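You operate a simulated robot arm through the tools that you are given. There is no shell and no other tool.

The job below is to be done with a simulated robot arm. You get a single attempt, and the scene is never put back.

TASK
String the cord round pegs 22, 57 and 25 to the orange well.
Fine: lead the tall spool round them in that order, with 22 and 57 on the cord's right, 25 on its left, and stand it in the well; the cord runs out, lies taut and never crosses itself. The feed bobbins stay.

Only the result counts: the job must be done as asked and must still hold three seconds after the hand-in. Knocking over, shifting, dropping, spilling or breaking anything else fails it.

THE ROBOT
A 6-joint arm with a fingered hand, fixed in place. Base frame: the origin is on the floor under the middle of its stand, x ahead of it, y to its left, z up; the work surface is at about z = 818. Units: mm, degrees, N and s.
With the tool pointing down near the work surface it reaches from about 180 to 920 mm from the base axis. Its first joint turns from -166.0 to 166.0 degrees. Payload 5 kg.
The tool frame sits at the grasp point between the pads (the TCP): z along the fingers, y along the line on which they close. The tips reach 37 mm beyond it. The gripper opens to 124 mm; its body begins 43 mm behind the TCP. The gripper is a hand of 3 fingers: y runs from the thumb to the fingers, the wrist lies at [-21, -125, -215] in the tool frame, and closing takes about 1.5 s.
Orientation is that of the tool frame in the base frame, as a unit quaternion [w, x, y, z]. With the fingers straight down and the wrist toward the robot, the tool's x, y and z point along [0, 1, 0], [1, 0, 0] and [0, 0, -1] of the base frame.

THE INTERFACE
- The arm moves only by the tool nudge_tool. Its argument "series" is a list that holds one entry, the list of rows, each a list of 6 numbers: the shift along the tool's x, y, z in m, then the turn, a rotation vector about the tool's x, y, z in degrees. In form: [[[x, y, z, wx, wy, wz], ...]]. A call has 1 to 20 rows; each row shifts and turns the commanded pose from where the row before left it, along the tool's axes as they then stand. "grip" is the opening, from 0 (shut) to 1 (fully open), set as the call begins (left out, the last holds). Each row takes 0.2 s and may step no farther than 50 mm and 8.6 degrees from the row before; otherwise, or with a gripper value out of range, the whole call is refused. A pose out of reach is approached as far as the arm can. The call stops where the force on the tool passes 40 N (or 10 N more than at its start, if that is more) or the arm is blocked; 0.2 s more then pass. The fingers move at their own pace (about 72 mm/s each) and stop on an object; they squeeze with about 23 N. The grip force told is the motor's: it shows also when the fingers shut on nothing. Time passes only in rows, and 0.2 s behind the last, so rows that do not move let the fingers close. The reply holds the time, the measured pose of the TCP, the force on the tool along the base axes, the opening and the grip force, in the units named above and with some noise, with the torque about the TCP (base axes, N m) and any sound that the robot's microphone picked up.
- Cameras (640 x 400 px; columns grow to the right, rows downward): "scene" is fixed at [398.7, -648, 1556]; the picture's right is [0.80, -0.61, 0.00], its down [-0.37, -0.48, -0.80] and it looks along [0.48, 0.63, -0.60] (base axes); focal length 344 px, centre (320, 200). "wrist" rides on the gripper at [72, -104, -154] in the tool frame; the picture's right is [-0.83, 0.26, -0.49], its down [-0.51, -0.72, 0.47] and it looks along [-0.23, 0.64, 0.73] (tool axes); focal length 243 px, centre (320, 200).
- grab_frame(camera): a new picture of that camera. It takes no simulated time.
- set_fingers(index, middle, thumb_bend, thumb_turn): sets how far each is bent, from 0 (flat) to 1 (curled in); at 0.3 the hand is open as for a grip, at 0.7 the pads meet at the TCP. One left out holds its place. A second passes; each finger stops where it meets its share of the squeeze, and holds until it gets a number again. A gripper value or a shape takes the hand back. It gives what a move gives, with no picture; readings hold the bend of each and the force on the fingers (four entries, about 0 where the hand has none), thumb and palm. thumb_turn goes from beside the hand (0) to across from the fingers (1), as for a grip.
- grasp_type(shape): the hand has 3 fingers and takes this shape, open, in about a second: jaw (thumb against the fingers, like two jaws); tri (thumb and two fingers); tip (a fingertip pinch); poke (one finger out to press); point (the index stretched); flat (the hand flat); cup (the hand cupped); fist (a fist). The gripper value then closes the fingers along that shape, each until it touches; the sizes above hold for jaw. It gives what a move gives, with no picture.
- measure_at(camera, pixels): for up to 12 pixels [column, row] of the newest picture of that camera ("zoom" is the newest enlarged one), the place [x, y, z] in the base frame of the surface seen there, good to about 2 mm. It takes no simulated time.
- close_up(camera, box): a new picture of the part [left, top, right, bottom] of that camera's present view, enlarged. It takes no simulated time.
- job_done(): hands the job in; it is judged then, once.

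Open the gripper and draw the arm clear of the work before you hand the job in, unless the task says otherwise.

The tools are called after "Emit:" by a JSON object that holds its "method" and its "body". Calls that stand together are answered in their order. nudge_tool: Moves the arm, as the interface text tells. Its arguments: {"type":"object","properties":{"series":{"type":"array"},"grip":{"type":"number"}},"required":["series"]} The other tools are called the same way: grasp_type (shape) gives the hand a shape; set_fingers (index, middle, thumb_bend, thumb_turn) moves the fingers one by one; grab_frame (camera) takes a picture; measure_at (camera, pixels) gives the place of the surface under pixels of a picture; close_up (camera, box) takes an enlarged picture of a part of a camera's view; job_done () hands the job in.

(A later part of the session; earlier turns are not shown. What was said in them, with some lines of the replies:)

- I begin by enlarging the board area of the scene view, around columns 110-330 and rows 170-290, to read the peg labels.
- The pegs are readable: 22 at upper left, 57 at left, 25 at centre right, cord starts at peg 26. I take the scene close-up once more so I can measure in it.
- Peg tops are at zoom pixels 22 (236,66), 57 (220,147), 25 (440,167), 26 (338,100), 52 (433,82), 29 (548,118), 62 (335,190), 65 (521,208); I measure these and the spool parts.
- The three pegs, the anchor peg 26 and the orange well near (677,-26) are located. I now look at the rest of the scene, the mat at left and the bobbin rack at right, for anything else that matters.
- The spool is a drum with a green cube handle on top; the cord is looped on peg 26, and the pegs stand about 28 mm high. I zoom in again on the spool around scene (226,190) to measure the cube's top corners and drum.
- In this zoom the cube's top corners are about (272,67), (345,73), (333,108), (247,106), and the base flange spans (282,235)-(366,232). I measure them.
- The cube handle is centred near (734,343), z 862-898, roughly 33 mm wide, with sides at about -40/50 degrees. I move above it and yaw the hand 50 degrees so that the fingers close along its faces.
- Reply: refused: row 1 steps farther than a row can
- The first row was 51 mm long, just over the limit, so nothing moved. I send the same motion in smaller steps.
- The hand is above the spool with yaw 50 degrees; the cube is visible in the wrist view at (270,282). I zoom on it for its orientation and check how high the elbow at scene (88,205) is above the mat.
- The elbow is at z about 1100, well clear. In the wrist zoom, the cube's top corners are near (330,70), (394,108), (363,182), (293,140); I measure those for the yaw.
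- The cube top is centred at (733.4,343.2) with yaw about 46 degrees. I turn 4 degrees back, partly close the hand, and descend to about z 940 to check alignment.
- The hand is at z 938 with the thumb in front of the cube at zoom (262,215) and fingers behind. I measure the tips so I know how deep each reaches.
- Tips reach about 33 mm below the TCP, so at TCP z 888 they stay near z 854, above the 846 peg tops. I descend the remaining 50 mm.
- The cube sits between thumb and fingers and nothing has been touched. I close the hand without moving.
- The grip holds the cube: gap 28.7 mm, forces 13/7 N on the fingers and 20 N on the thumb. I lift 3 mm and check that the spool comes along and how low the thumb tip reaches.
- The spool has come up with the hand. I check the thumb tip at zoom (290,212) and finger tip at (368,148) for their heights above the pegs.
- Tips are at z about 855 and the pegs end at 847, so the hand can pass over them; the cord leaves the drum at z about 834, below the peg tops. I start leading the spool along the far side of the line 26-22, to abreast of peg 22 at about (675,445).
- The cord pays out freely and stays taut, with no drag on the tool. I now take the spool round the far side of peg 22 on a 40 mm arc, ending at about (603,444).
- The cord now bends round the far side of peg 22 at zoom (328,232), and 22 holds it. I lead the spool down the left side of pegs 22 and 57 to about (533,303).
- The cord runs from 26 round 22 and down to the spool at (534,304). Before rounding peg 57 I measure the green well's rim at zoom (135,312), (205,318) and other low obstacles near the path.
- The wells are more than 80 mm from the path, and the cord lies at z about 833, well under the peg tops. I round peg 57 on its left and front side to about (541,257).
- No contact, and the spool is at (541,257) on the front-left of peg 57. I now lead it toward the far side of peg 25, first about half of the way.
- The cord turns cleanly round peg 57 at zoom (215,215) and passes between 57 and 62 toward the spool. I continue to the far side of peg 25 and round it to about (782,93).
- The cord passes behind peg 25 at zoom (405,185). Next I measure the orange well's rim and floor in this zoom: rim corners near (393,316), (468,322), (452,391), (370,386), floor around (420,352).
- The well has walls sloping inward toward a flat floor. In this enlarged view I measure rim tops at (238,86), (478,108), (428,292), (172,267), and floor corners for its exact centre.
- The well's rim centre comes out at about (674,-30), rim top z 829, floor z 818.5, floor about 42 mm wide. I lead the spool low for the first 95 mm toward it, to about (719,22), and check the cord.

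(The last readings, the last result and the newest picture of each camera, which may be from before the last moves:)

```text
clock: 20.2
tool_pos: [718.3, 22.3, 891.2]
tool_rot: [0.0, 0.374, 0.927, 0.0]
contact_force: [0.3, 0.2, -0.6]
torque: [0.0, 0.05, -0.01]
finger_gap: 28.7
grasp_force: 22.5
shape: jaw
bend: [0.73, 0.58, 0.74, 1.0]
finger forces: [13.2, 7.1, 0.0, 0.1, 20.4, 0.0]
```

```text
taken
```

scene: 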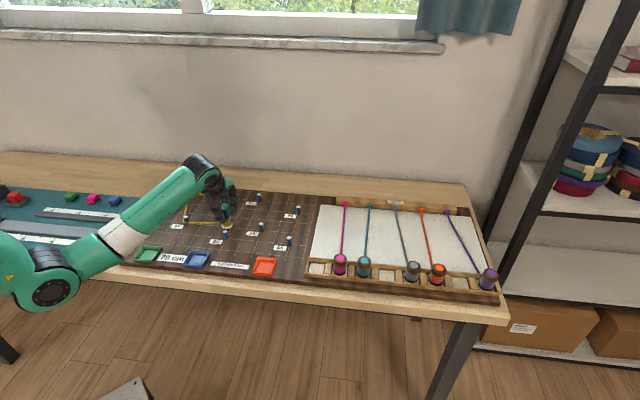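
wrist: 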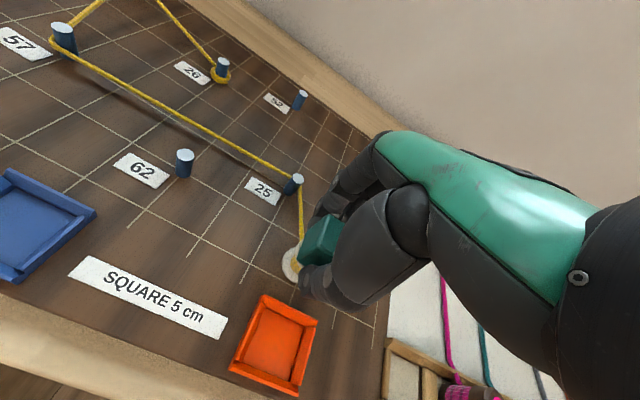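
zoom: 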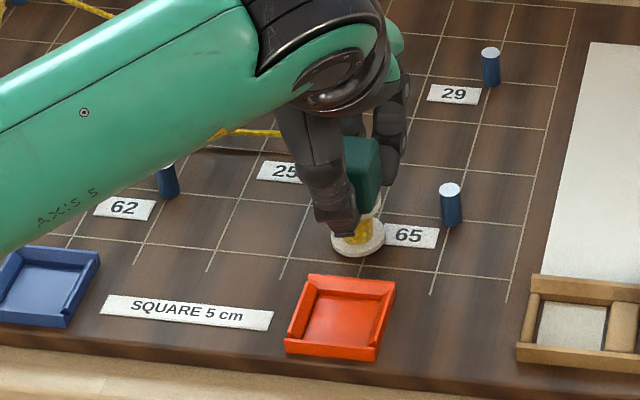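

The wrist view shows the cord running 26-22-57-25 and to the spool without crossing. I lift 11 mm to clear the well's rim and move over the well centre.

Emit:
{"method": "nudge_tool", "body": {"series": [[[0, 0, -0.0055, 0, 0, 0], [0, 0, -0.0055, 0, 0, 0], [-0.00086, -0.01366, 0, 0, 0, 0], [-0.00086, -0.01366, 0, 0, 0, 0], [-0.00086, -0.01366, 0, 0, 0, 0], [-0.00086, -0.01366, 0, 0, 0, 0], [-0.00086, -0.01366, 0, 0, 0, 0], [0, 0, 0, 0, 0, 0], [0, 0, 0, 0, 0, 0]]]}}

Emit:
{"method": "close_up", "body": {"camera": "wrist", "box": [240, 200, 380, 330]}}

Emit:
{"method": "close_up", "body": {"camera": "scene", "box": [239, 235, 289, 283]}}

```text
clock: 22.2
tool_pos: [674.9, -29.6, 902.4]
tool_rot: [0.0, 0.375, 0.927, 0.0]
contact_force: [0.7, 0.1, -0.5]
torque: [-0.01, 0.0, -0.01]
finger_gap: 28.5
grasp_force: 23.2
shape: jaw
bend: [0.73, 0.58, 0.74, 1.0]
finger forces: [13.2, 7.2, 0.1, 0.0, 20.4, 0.1]
```

```text
3.08 times, centred on (310, 265) of wrist
```

zoom: 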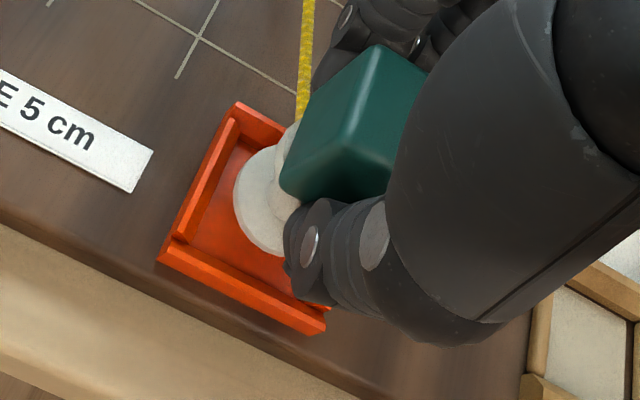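

```text
8.33 times, centred on (264, 259) of scene
```

zoom: 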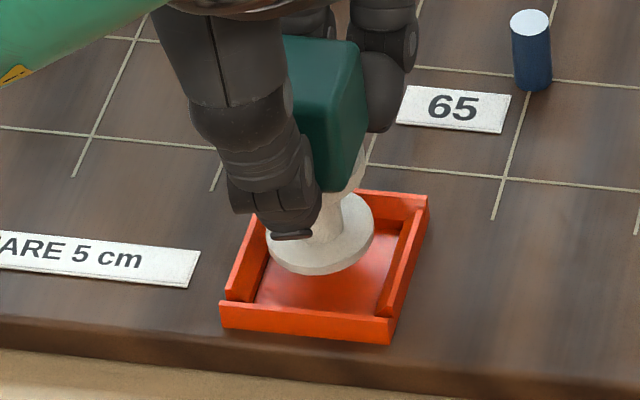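

The drum is now almost bare, so the cord is nearly fully paid out but still connected at wrist zoom (300,110). I measure the flange edges to compare its centre with the well before lowering.

Emit:
{"method": "measure_at", "body": {"camera": "zoom", "pixels": [[269, 246], [374, 236], [320, 272], [300, 269], [345, 264], [365, 210], [372, 220], [428, 200], [389, 320], [222, 306], [300, 255], [350, 230]]}}

Emit:
{"method": "close_up", "body": {"camera": "wrist", "box": [240, 200, 380, 330]}}

Emit:
{"method": "measure_at", "body": {"camera": "zoom", "pixels": [[237, 195], [250, 162], [270, 250], [245, 228], [255, 190], [238, 105], [165, 258], [318, 330], [300, 100], [303, 60], [272, 148], [290, 240]]}}

```text
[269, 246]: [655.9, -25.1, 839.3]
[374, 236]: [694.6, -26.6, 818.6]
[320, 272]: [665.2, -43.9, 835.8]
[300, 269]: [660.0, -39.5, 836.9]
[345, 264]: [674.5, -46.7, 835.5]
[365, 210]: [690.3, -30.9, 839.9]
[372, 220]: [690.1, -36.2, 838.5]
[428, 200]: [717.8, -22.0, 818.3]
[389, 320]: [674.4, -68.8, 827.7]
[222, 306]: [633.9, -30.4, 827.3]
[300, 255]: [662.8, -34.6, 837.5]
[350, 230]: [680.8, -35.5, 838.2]
```

```text
3.08 times, centred on (310, 265) of wrist
```

zoom: 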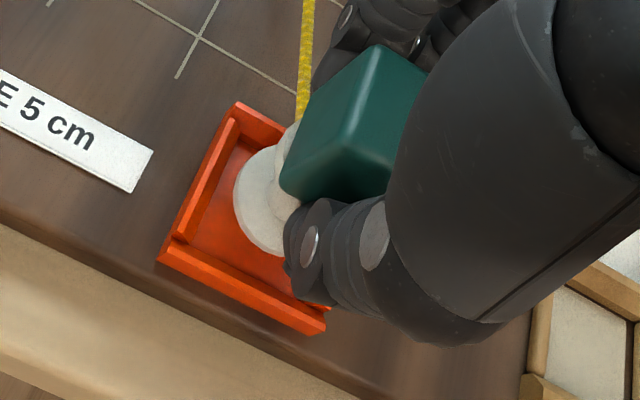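

```text
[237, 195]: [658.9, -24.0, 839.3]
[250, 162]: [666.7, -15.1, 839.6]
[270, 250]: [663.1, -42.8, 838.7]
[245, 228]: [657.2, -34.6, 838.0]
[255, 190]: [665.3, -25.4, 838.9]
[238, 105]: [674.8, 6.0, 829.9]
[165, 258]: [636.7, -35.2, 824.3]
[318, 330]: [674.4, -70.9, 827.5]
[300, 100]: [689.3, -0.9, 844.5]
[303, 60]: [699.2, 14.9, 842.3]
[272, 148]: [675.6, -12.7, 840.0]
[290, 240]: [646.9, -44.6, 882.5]
```

The flange circle fits a centre of about (674,-29.7), matching the well centre within a millimetre. I lower 12 mm in small steps, leaving the last couple of millimetres for a check.

Emit:
{"method": "nudge_tool", "body": {"series": [[[0, 0, 0.003, 0, 0, 0], [0, 0, 0.003, 0, 0, 0], [0, 0, 0.003, 0, 0, 0], [0, 0, 0.003, 0, 0, 0], [0, 0, 0, 0, 0, 0]]]}}

Emit:
{"method": "close_up", "body": {"camera": "scene", "box": [239, 235, 289, 283]}}

Emit:
{"method": "close_up", "body": {"camera": "wrist", "box": [240, 200, 380, 330]}}

```text
clock: 23.4
tool_pos: [676.8, -30.3, 890.9]
tool_rot: [0.0, 0.375, 0.927, 0.0]
contact_force: [-0.4, -1.1, -0.9]
torque: [0.0, 0.02, -0.02]
finger_gap: 28.7
grasp_force: 23.2
shape: jaw
bend: [0.73, 0.58, 0.74, 1.0]
finger forces: [13.2, 7.1, 0.0, 0.0, 20.3, 0.0]
```

```text
8.33 times, centred on (264, 259) of scene
```

zoom: 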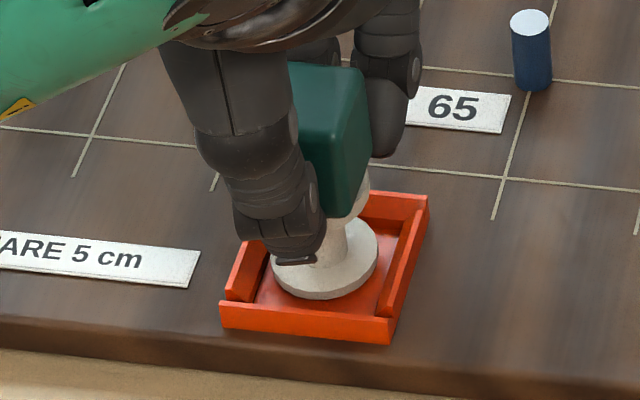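

```text
3.08 times, centred on (310, 265) of wrist
```

zoom: 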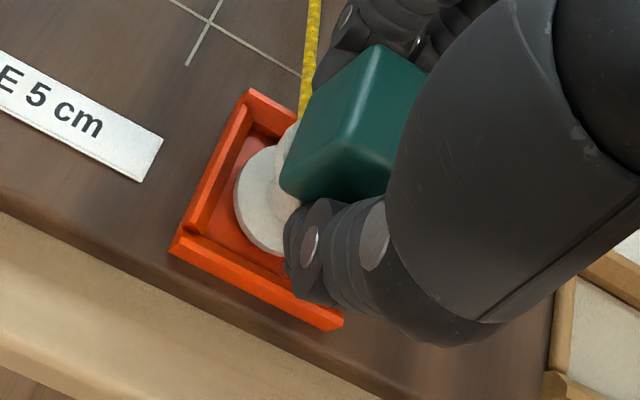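

The flange is inside the walls with no contact force. I lower the last 2.5 mm in half-millimetre to millimetre steps to set it on the floor.

Emit:
{"method": "nudge_tool", "body": {"series": [[[0, 0, 0.001, 0, 0, 0], [0, 0, 0.0005, 0, 0, 0], [0, 0, 0.0005, 0, 0, 0], [0, 0, 0, 0, 0, 0]]]}}

```text
clock: 24.4
tool_pos: [676.0, -29.5, 887.9]
tool_rot: [0.0, 0.374, 0.927, 0.0]
contact_force: [-0.8, 0.7, 0.3]
torque: [-0.02, 0.03, -0.01]
finger_gap: 28.7
grasp_force: 22.4
shape: jaw
bend: [0.73, 0.58, 0.74, 1.0]
finger forces: [13.3, 7.1, 0.1, 0.0, 20.7, 0.0]
```

The height equals that at which I grasped it on the board, with no clear contact yet. I go down another half millimetre at a time to feel for the floor.

Emit:
{"method": "nudge_tool", "body": {"series": [[[0, 0, 0.0004, 0, 0, 0], [0, 0, 0, 0, 0, 0]]]}}

Emit:
{"method": "close_up", "body": {"camera": "scene", "box": [239, 235, 289, 283]}}

Emit:
{"method": "measure_at", "body": {"camera": "zoom", "pixels": [[300, 292], [320, 298], [345, 295], [300, 285], [350, 260], [365, 280], [320, 310], [275, 290]]}}

```text
clock: 25.0
tool_pos: [675.5, -28.8, 888.6]
tool_rot: [0.001, 0.374, 0.927, 0.0]
contact_force: [0.7, 0.7, 1.5]
torque: [-0.01, 0.02, 0.01]
finger_gap: 28.9
grasp_force: 22.8
shape: jaw
bend: [0.73, 0.58, 0.74, 1.0]
finger forces: [13.4, 7.3, 0.0, 0.0, 20.9, 0.0]
```

```text
8.33 times, centred on (264, 259) of scene
```

zoom: 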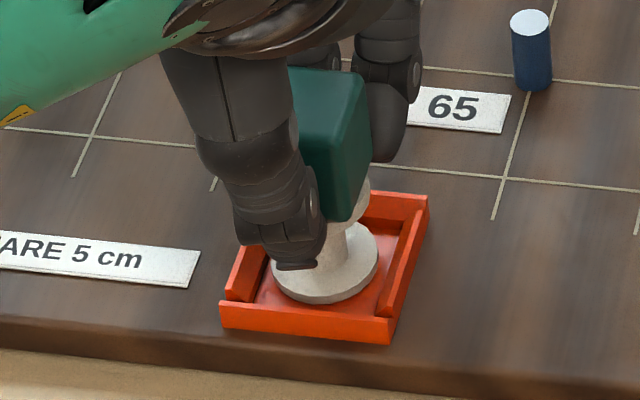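

```text
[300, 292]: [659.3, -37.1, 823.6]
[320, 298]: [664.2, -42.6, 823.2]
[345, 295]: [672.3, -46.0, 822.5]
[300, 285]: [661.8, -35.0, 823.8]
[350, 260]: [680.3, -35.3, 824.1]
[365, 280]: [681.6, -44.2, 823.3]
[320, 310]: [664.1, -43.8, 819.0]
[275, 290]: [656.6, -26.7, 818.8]
```

A slight upward force and the flange top back at z about 824 show the spool stands on the well floor. I press 0.3 mm more to confirm, then open the hand partly.

Emit:
{"method": "nudge_tool", "body": {"series": [[[0, 0, 0.0003, 0, 0, 0], [0, 0, 0, 0, 0, 0]]]}}

```text
clock: 25.6
tool_pos: [676.2, -30.9, 888.4]
tool_rot: [0.0, 0.375, 0.927, 0.0]
contact_force: [0.7, 0.9, 2.9]
torque: [-0.01, 0.05, 0.0]
finger_gap: 28.7
grasp_force: 22.7
shape: jaw
bend: [0.73, 0.58, 0.74, 1.0]
finger forces: [13.7, 7.6, 0.1, 0.1, 21.4, 0.0]
```

The upward force grew to about 3 N, so it rests on the floor. I open the hand in place.

Emit:
{"method": "nudge_tool", "body": {"series": [[[0, 0, 0, 0, 0, 0], [0, 0, 0, 0, 0, 0], [0, 0, 0, 0, 0, 0], [0, 0, 0, 0, 0, 0], [0, 0, 0, 0, 0, 0]]], "grip": 0.65}}

Emit:
{"method": "close_up", "body": {"camera": "scene", "box": [229, 215, 299, 283]}}

Emit:
{"method": "close_up", "body": {"camera": "wrist", "box": [200, 160, 400, 330]}}

```text
clock: 26.8
tool_pos: [676.1, -30.3, 888.0]
tool_rot: [0.0, 0.375, 0.927, 0.0]
contact_force: [0.5, 0.3, -0.3]
torque: [-0.01, -0.01, -0.02]
finger_gap: 80.1
grasp_force: 0.1
shape: jaw
bend: [0.28, 0.39, 0.62, 1.0]
finger forces: [0.0, 0.1, 0.0, 0.0, 0.0, 0.0]
```

```text
5.88 times, centred on (264, 249) of scene
```

zoom: 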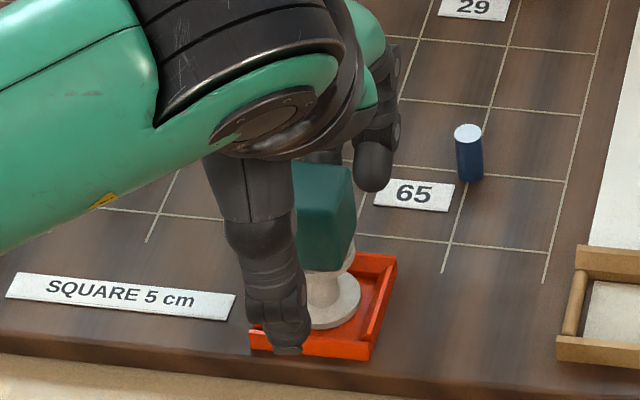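

```text
2.35 times, centred on (300, 245) of wrist
```

zoom: 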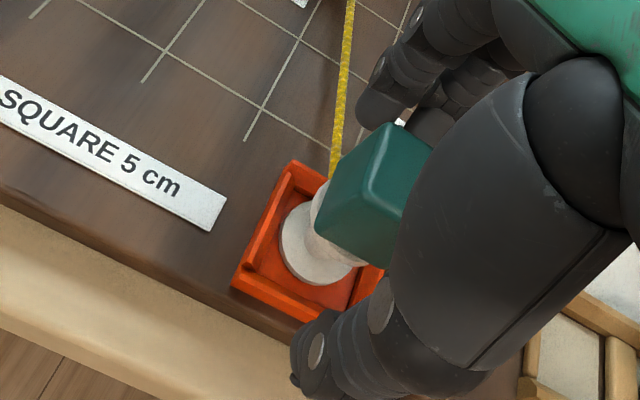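

The hand is open with 80 mm gap and the spool stands upright in the well. I raise the hand straight up about 150 mm.

Emit:
{"method": "nudge_tool", "body": {"series": [[[0, 0, -0.008, 0, 0, 0], [0, 0, -0.012, 0, 0, 0], [0, 0, -0.02, 0, 0, 0], [0, 0, -0.03, 0, 0, 0], [0, 0, -0.04, 0, 0, 0], [0, 0, -0.04, 0, 0, 0], [0, 0, 0, 0, 0, 0]]]}}

Emit:
{"method": "grab_frame", "body": {"camera": "scene"}}

Emit:
{"method": "grab_frame", "body": {"camera": "wrist"}}

```text
clock: 28.4
tool_pos: [675.9, -30.1, 1039.0]
tool_rot: [0.001, 0.374, 0.927, 0.0]
contact_force: [0.3, 0.3, -0.5]
torque: [-0.03, 0.02, -0.05]
finger_gap: 80.4
grasp_force: 0.0
shape: jaw
bend: [0.28, 0.39, 0.62, 1.0]
finger forces: [0.0, 0.0, 0.1, 0.1, 0.0, 0.1]
```

```text
taken
```

scene: 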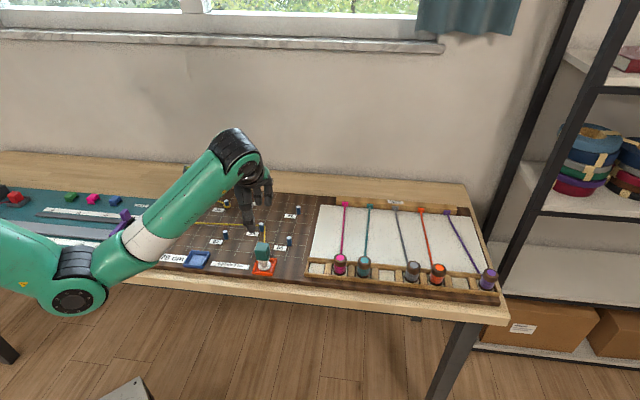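

```text
taken
```

wrist: 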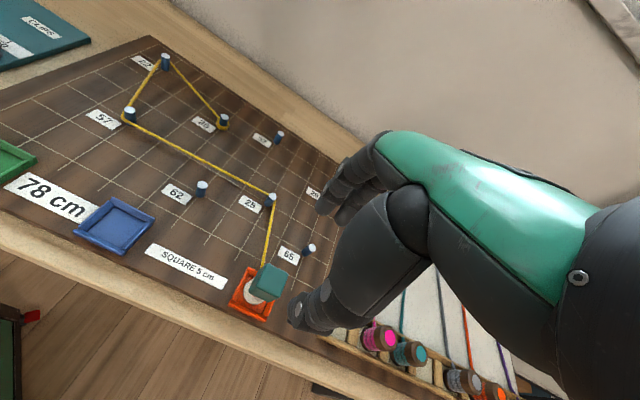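

The cord runs 26-22-57-25-well as one taut line in the wrist view. I raise the hand another 120 mm and inspect the result close up.

Emit:
{"method": "nudge_tool", "body": {"series": [[[0, 0, -0.04, 0, 0, 0], [0, 0, -0.04, 0, 0, 0], [0, 0, -0.04, 0, 0, 0], [-0.02, -0.03, 0, 0, 0, 0], [-0.02, -0.03, 0, 0, 0, 0], [-0.02, -0.03, 0, 0, 0, 0], [0, 0, 0, 0, 0, 0], [0, 0, 0, 0, 0, 0]]], "grip": 1.0}}

Emit:
{"method": "close_up", "body": {"camera": "scene", "box": [130, 175, 310, 285]}}

Emit:
{"method": "close_up", "body": {"camera": "wrist", "box": [60, 30, 340, 350]}}

Emit:
{"method": "close_up", "body": {"camera": "scene", "box": [239, 225, 299, 283]}}

```text
clock: 30.2
tool_pos: [680.1, -134.0, 1137.2]
tool_rot: [0.002, 0.376, 0.927, 0.001]
contact_force: [0.2, -0.4, -0.7]
torque: [-0.02, 0.0, -0.03]
finger_gap: 123.9
grasp_force: 0.0
shape: jaw
bend: [0.3, 0.3, 0.3, 0.98]
finger forces: [0.0, 0.1, 0.0, 0.0, 0.0, 0.1]
out of reach, approached as far as the arm can: row 3, 4, 5, 6
```

```text
3.56 times, centred on (220, 230) of scene
```

zoom: 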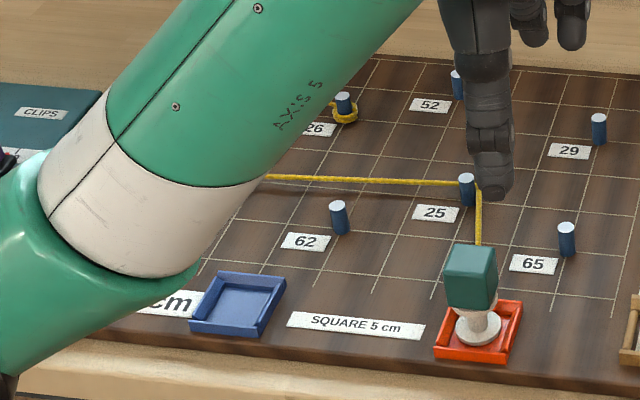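

```text
1.25 times, centred on (200, 190) of wrist
```

zoom: 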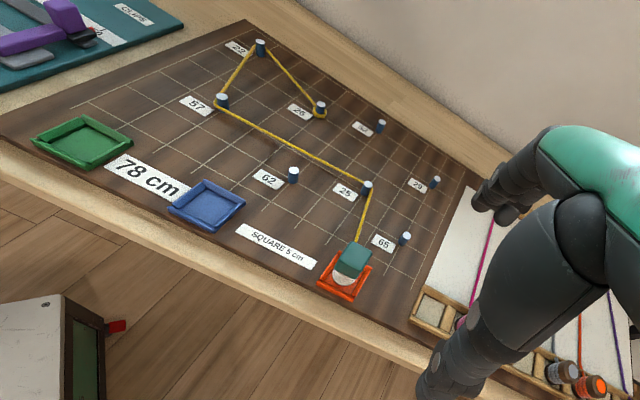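

```text
6.90 times, centred on (269, 254) of scene
```

zoom: 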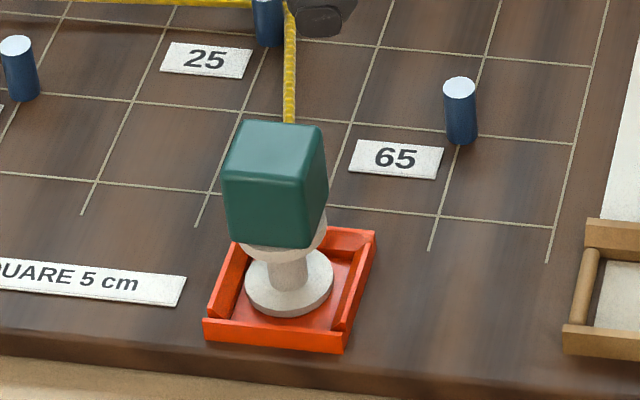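

The spool stands upright inside the orange well, the cord is straight on every stretch and lies below the peg tops. I take a last full scene picture to see that the bobbins and everything else are undisturbed.

Emit:
{"method": "grab_frame", "body": {"camera": "scene"}}

Emit:
{"method": "close_up", "body": {"camera": "scene", "box": [290, 180, 510, 320]}}

```text
taken
```

scene: 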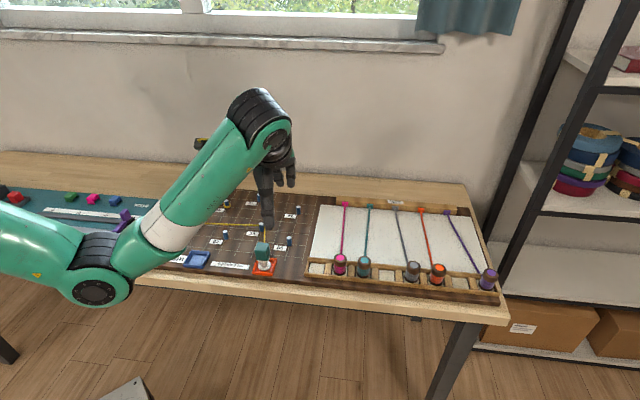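

```text
2.86 times, centred on (400, 250) of scene
```

zoom: 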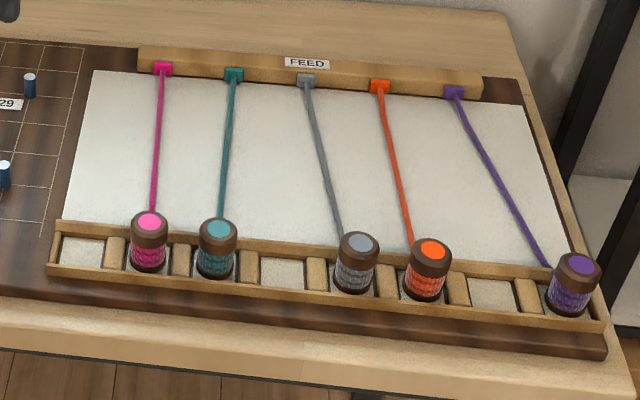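

The bobbins are unchanged, the hand is open and well clear at z about 1137, and the spool stands in the orange well. I hand the job in.

Emit:
{"method": "job_done", "body": {}}

```text
The job is handed in.
```

The cord is strung from peg 26 round 22, 57 and 25, and the tall spool stands upright in the orange well. However, the sides match your instruction only when the board is viewed from the front. I handed the job in and got no verdict back.

- **Sides:** Seen from the front of the table, the way the labels read, 22 and 57 lie to the right of the cord and 25 lies to its left. Followed in the direction the spool travelled, it is the other way round: 22 and 57 on the left, 25 on the right.
- **Why I chose this reading:** With the sides taken along the direction of travel, the cord would have to loop over itself at every peg. By my estimate it would also need about 80 cm or more, which is over the 78 cm marked on the board. If you meant the direction of travel, this result does not match.
- **Cord:** In the last pictures it ran straight on every stretch, below the peg tops, without crossing itself. The drum was almost bare, so nearly all the cord is out.
- **Everything else:** The feed bobbins look unchanged in the final picture, and I saw nothing else touched or moved. The hand is open and well above the work.
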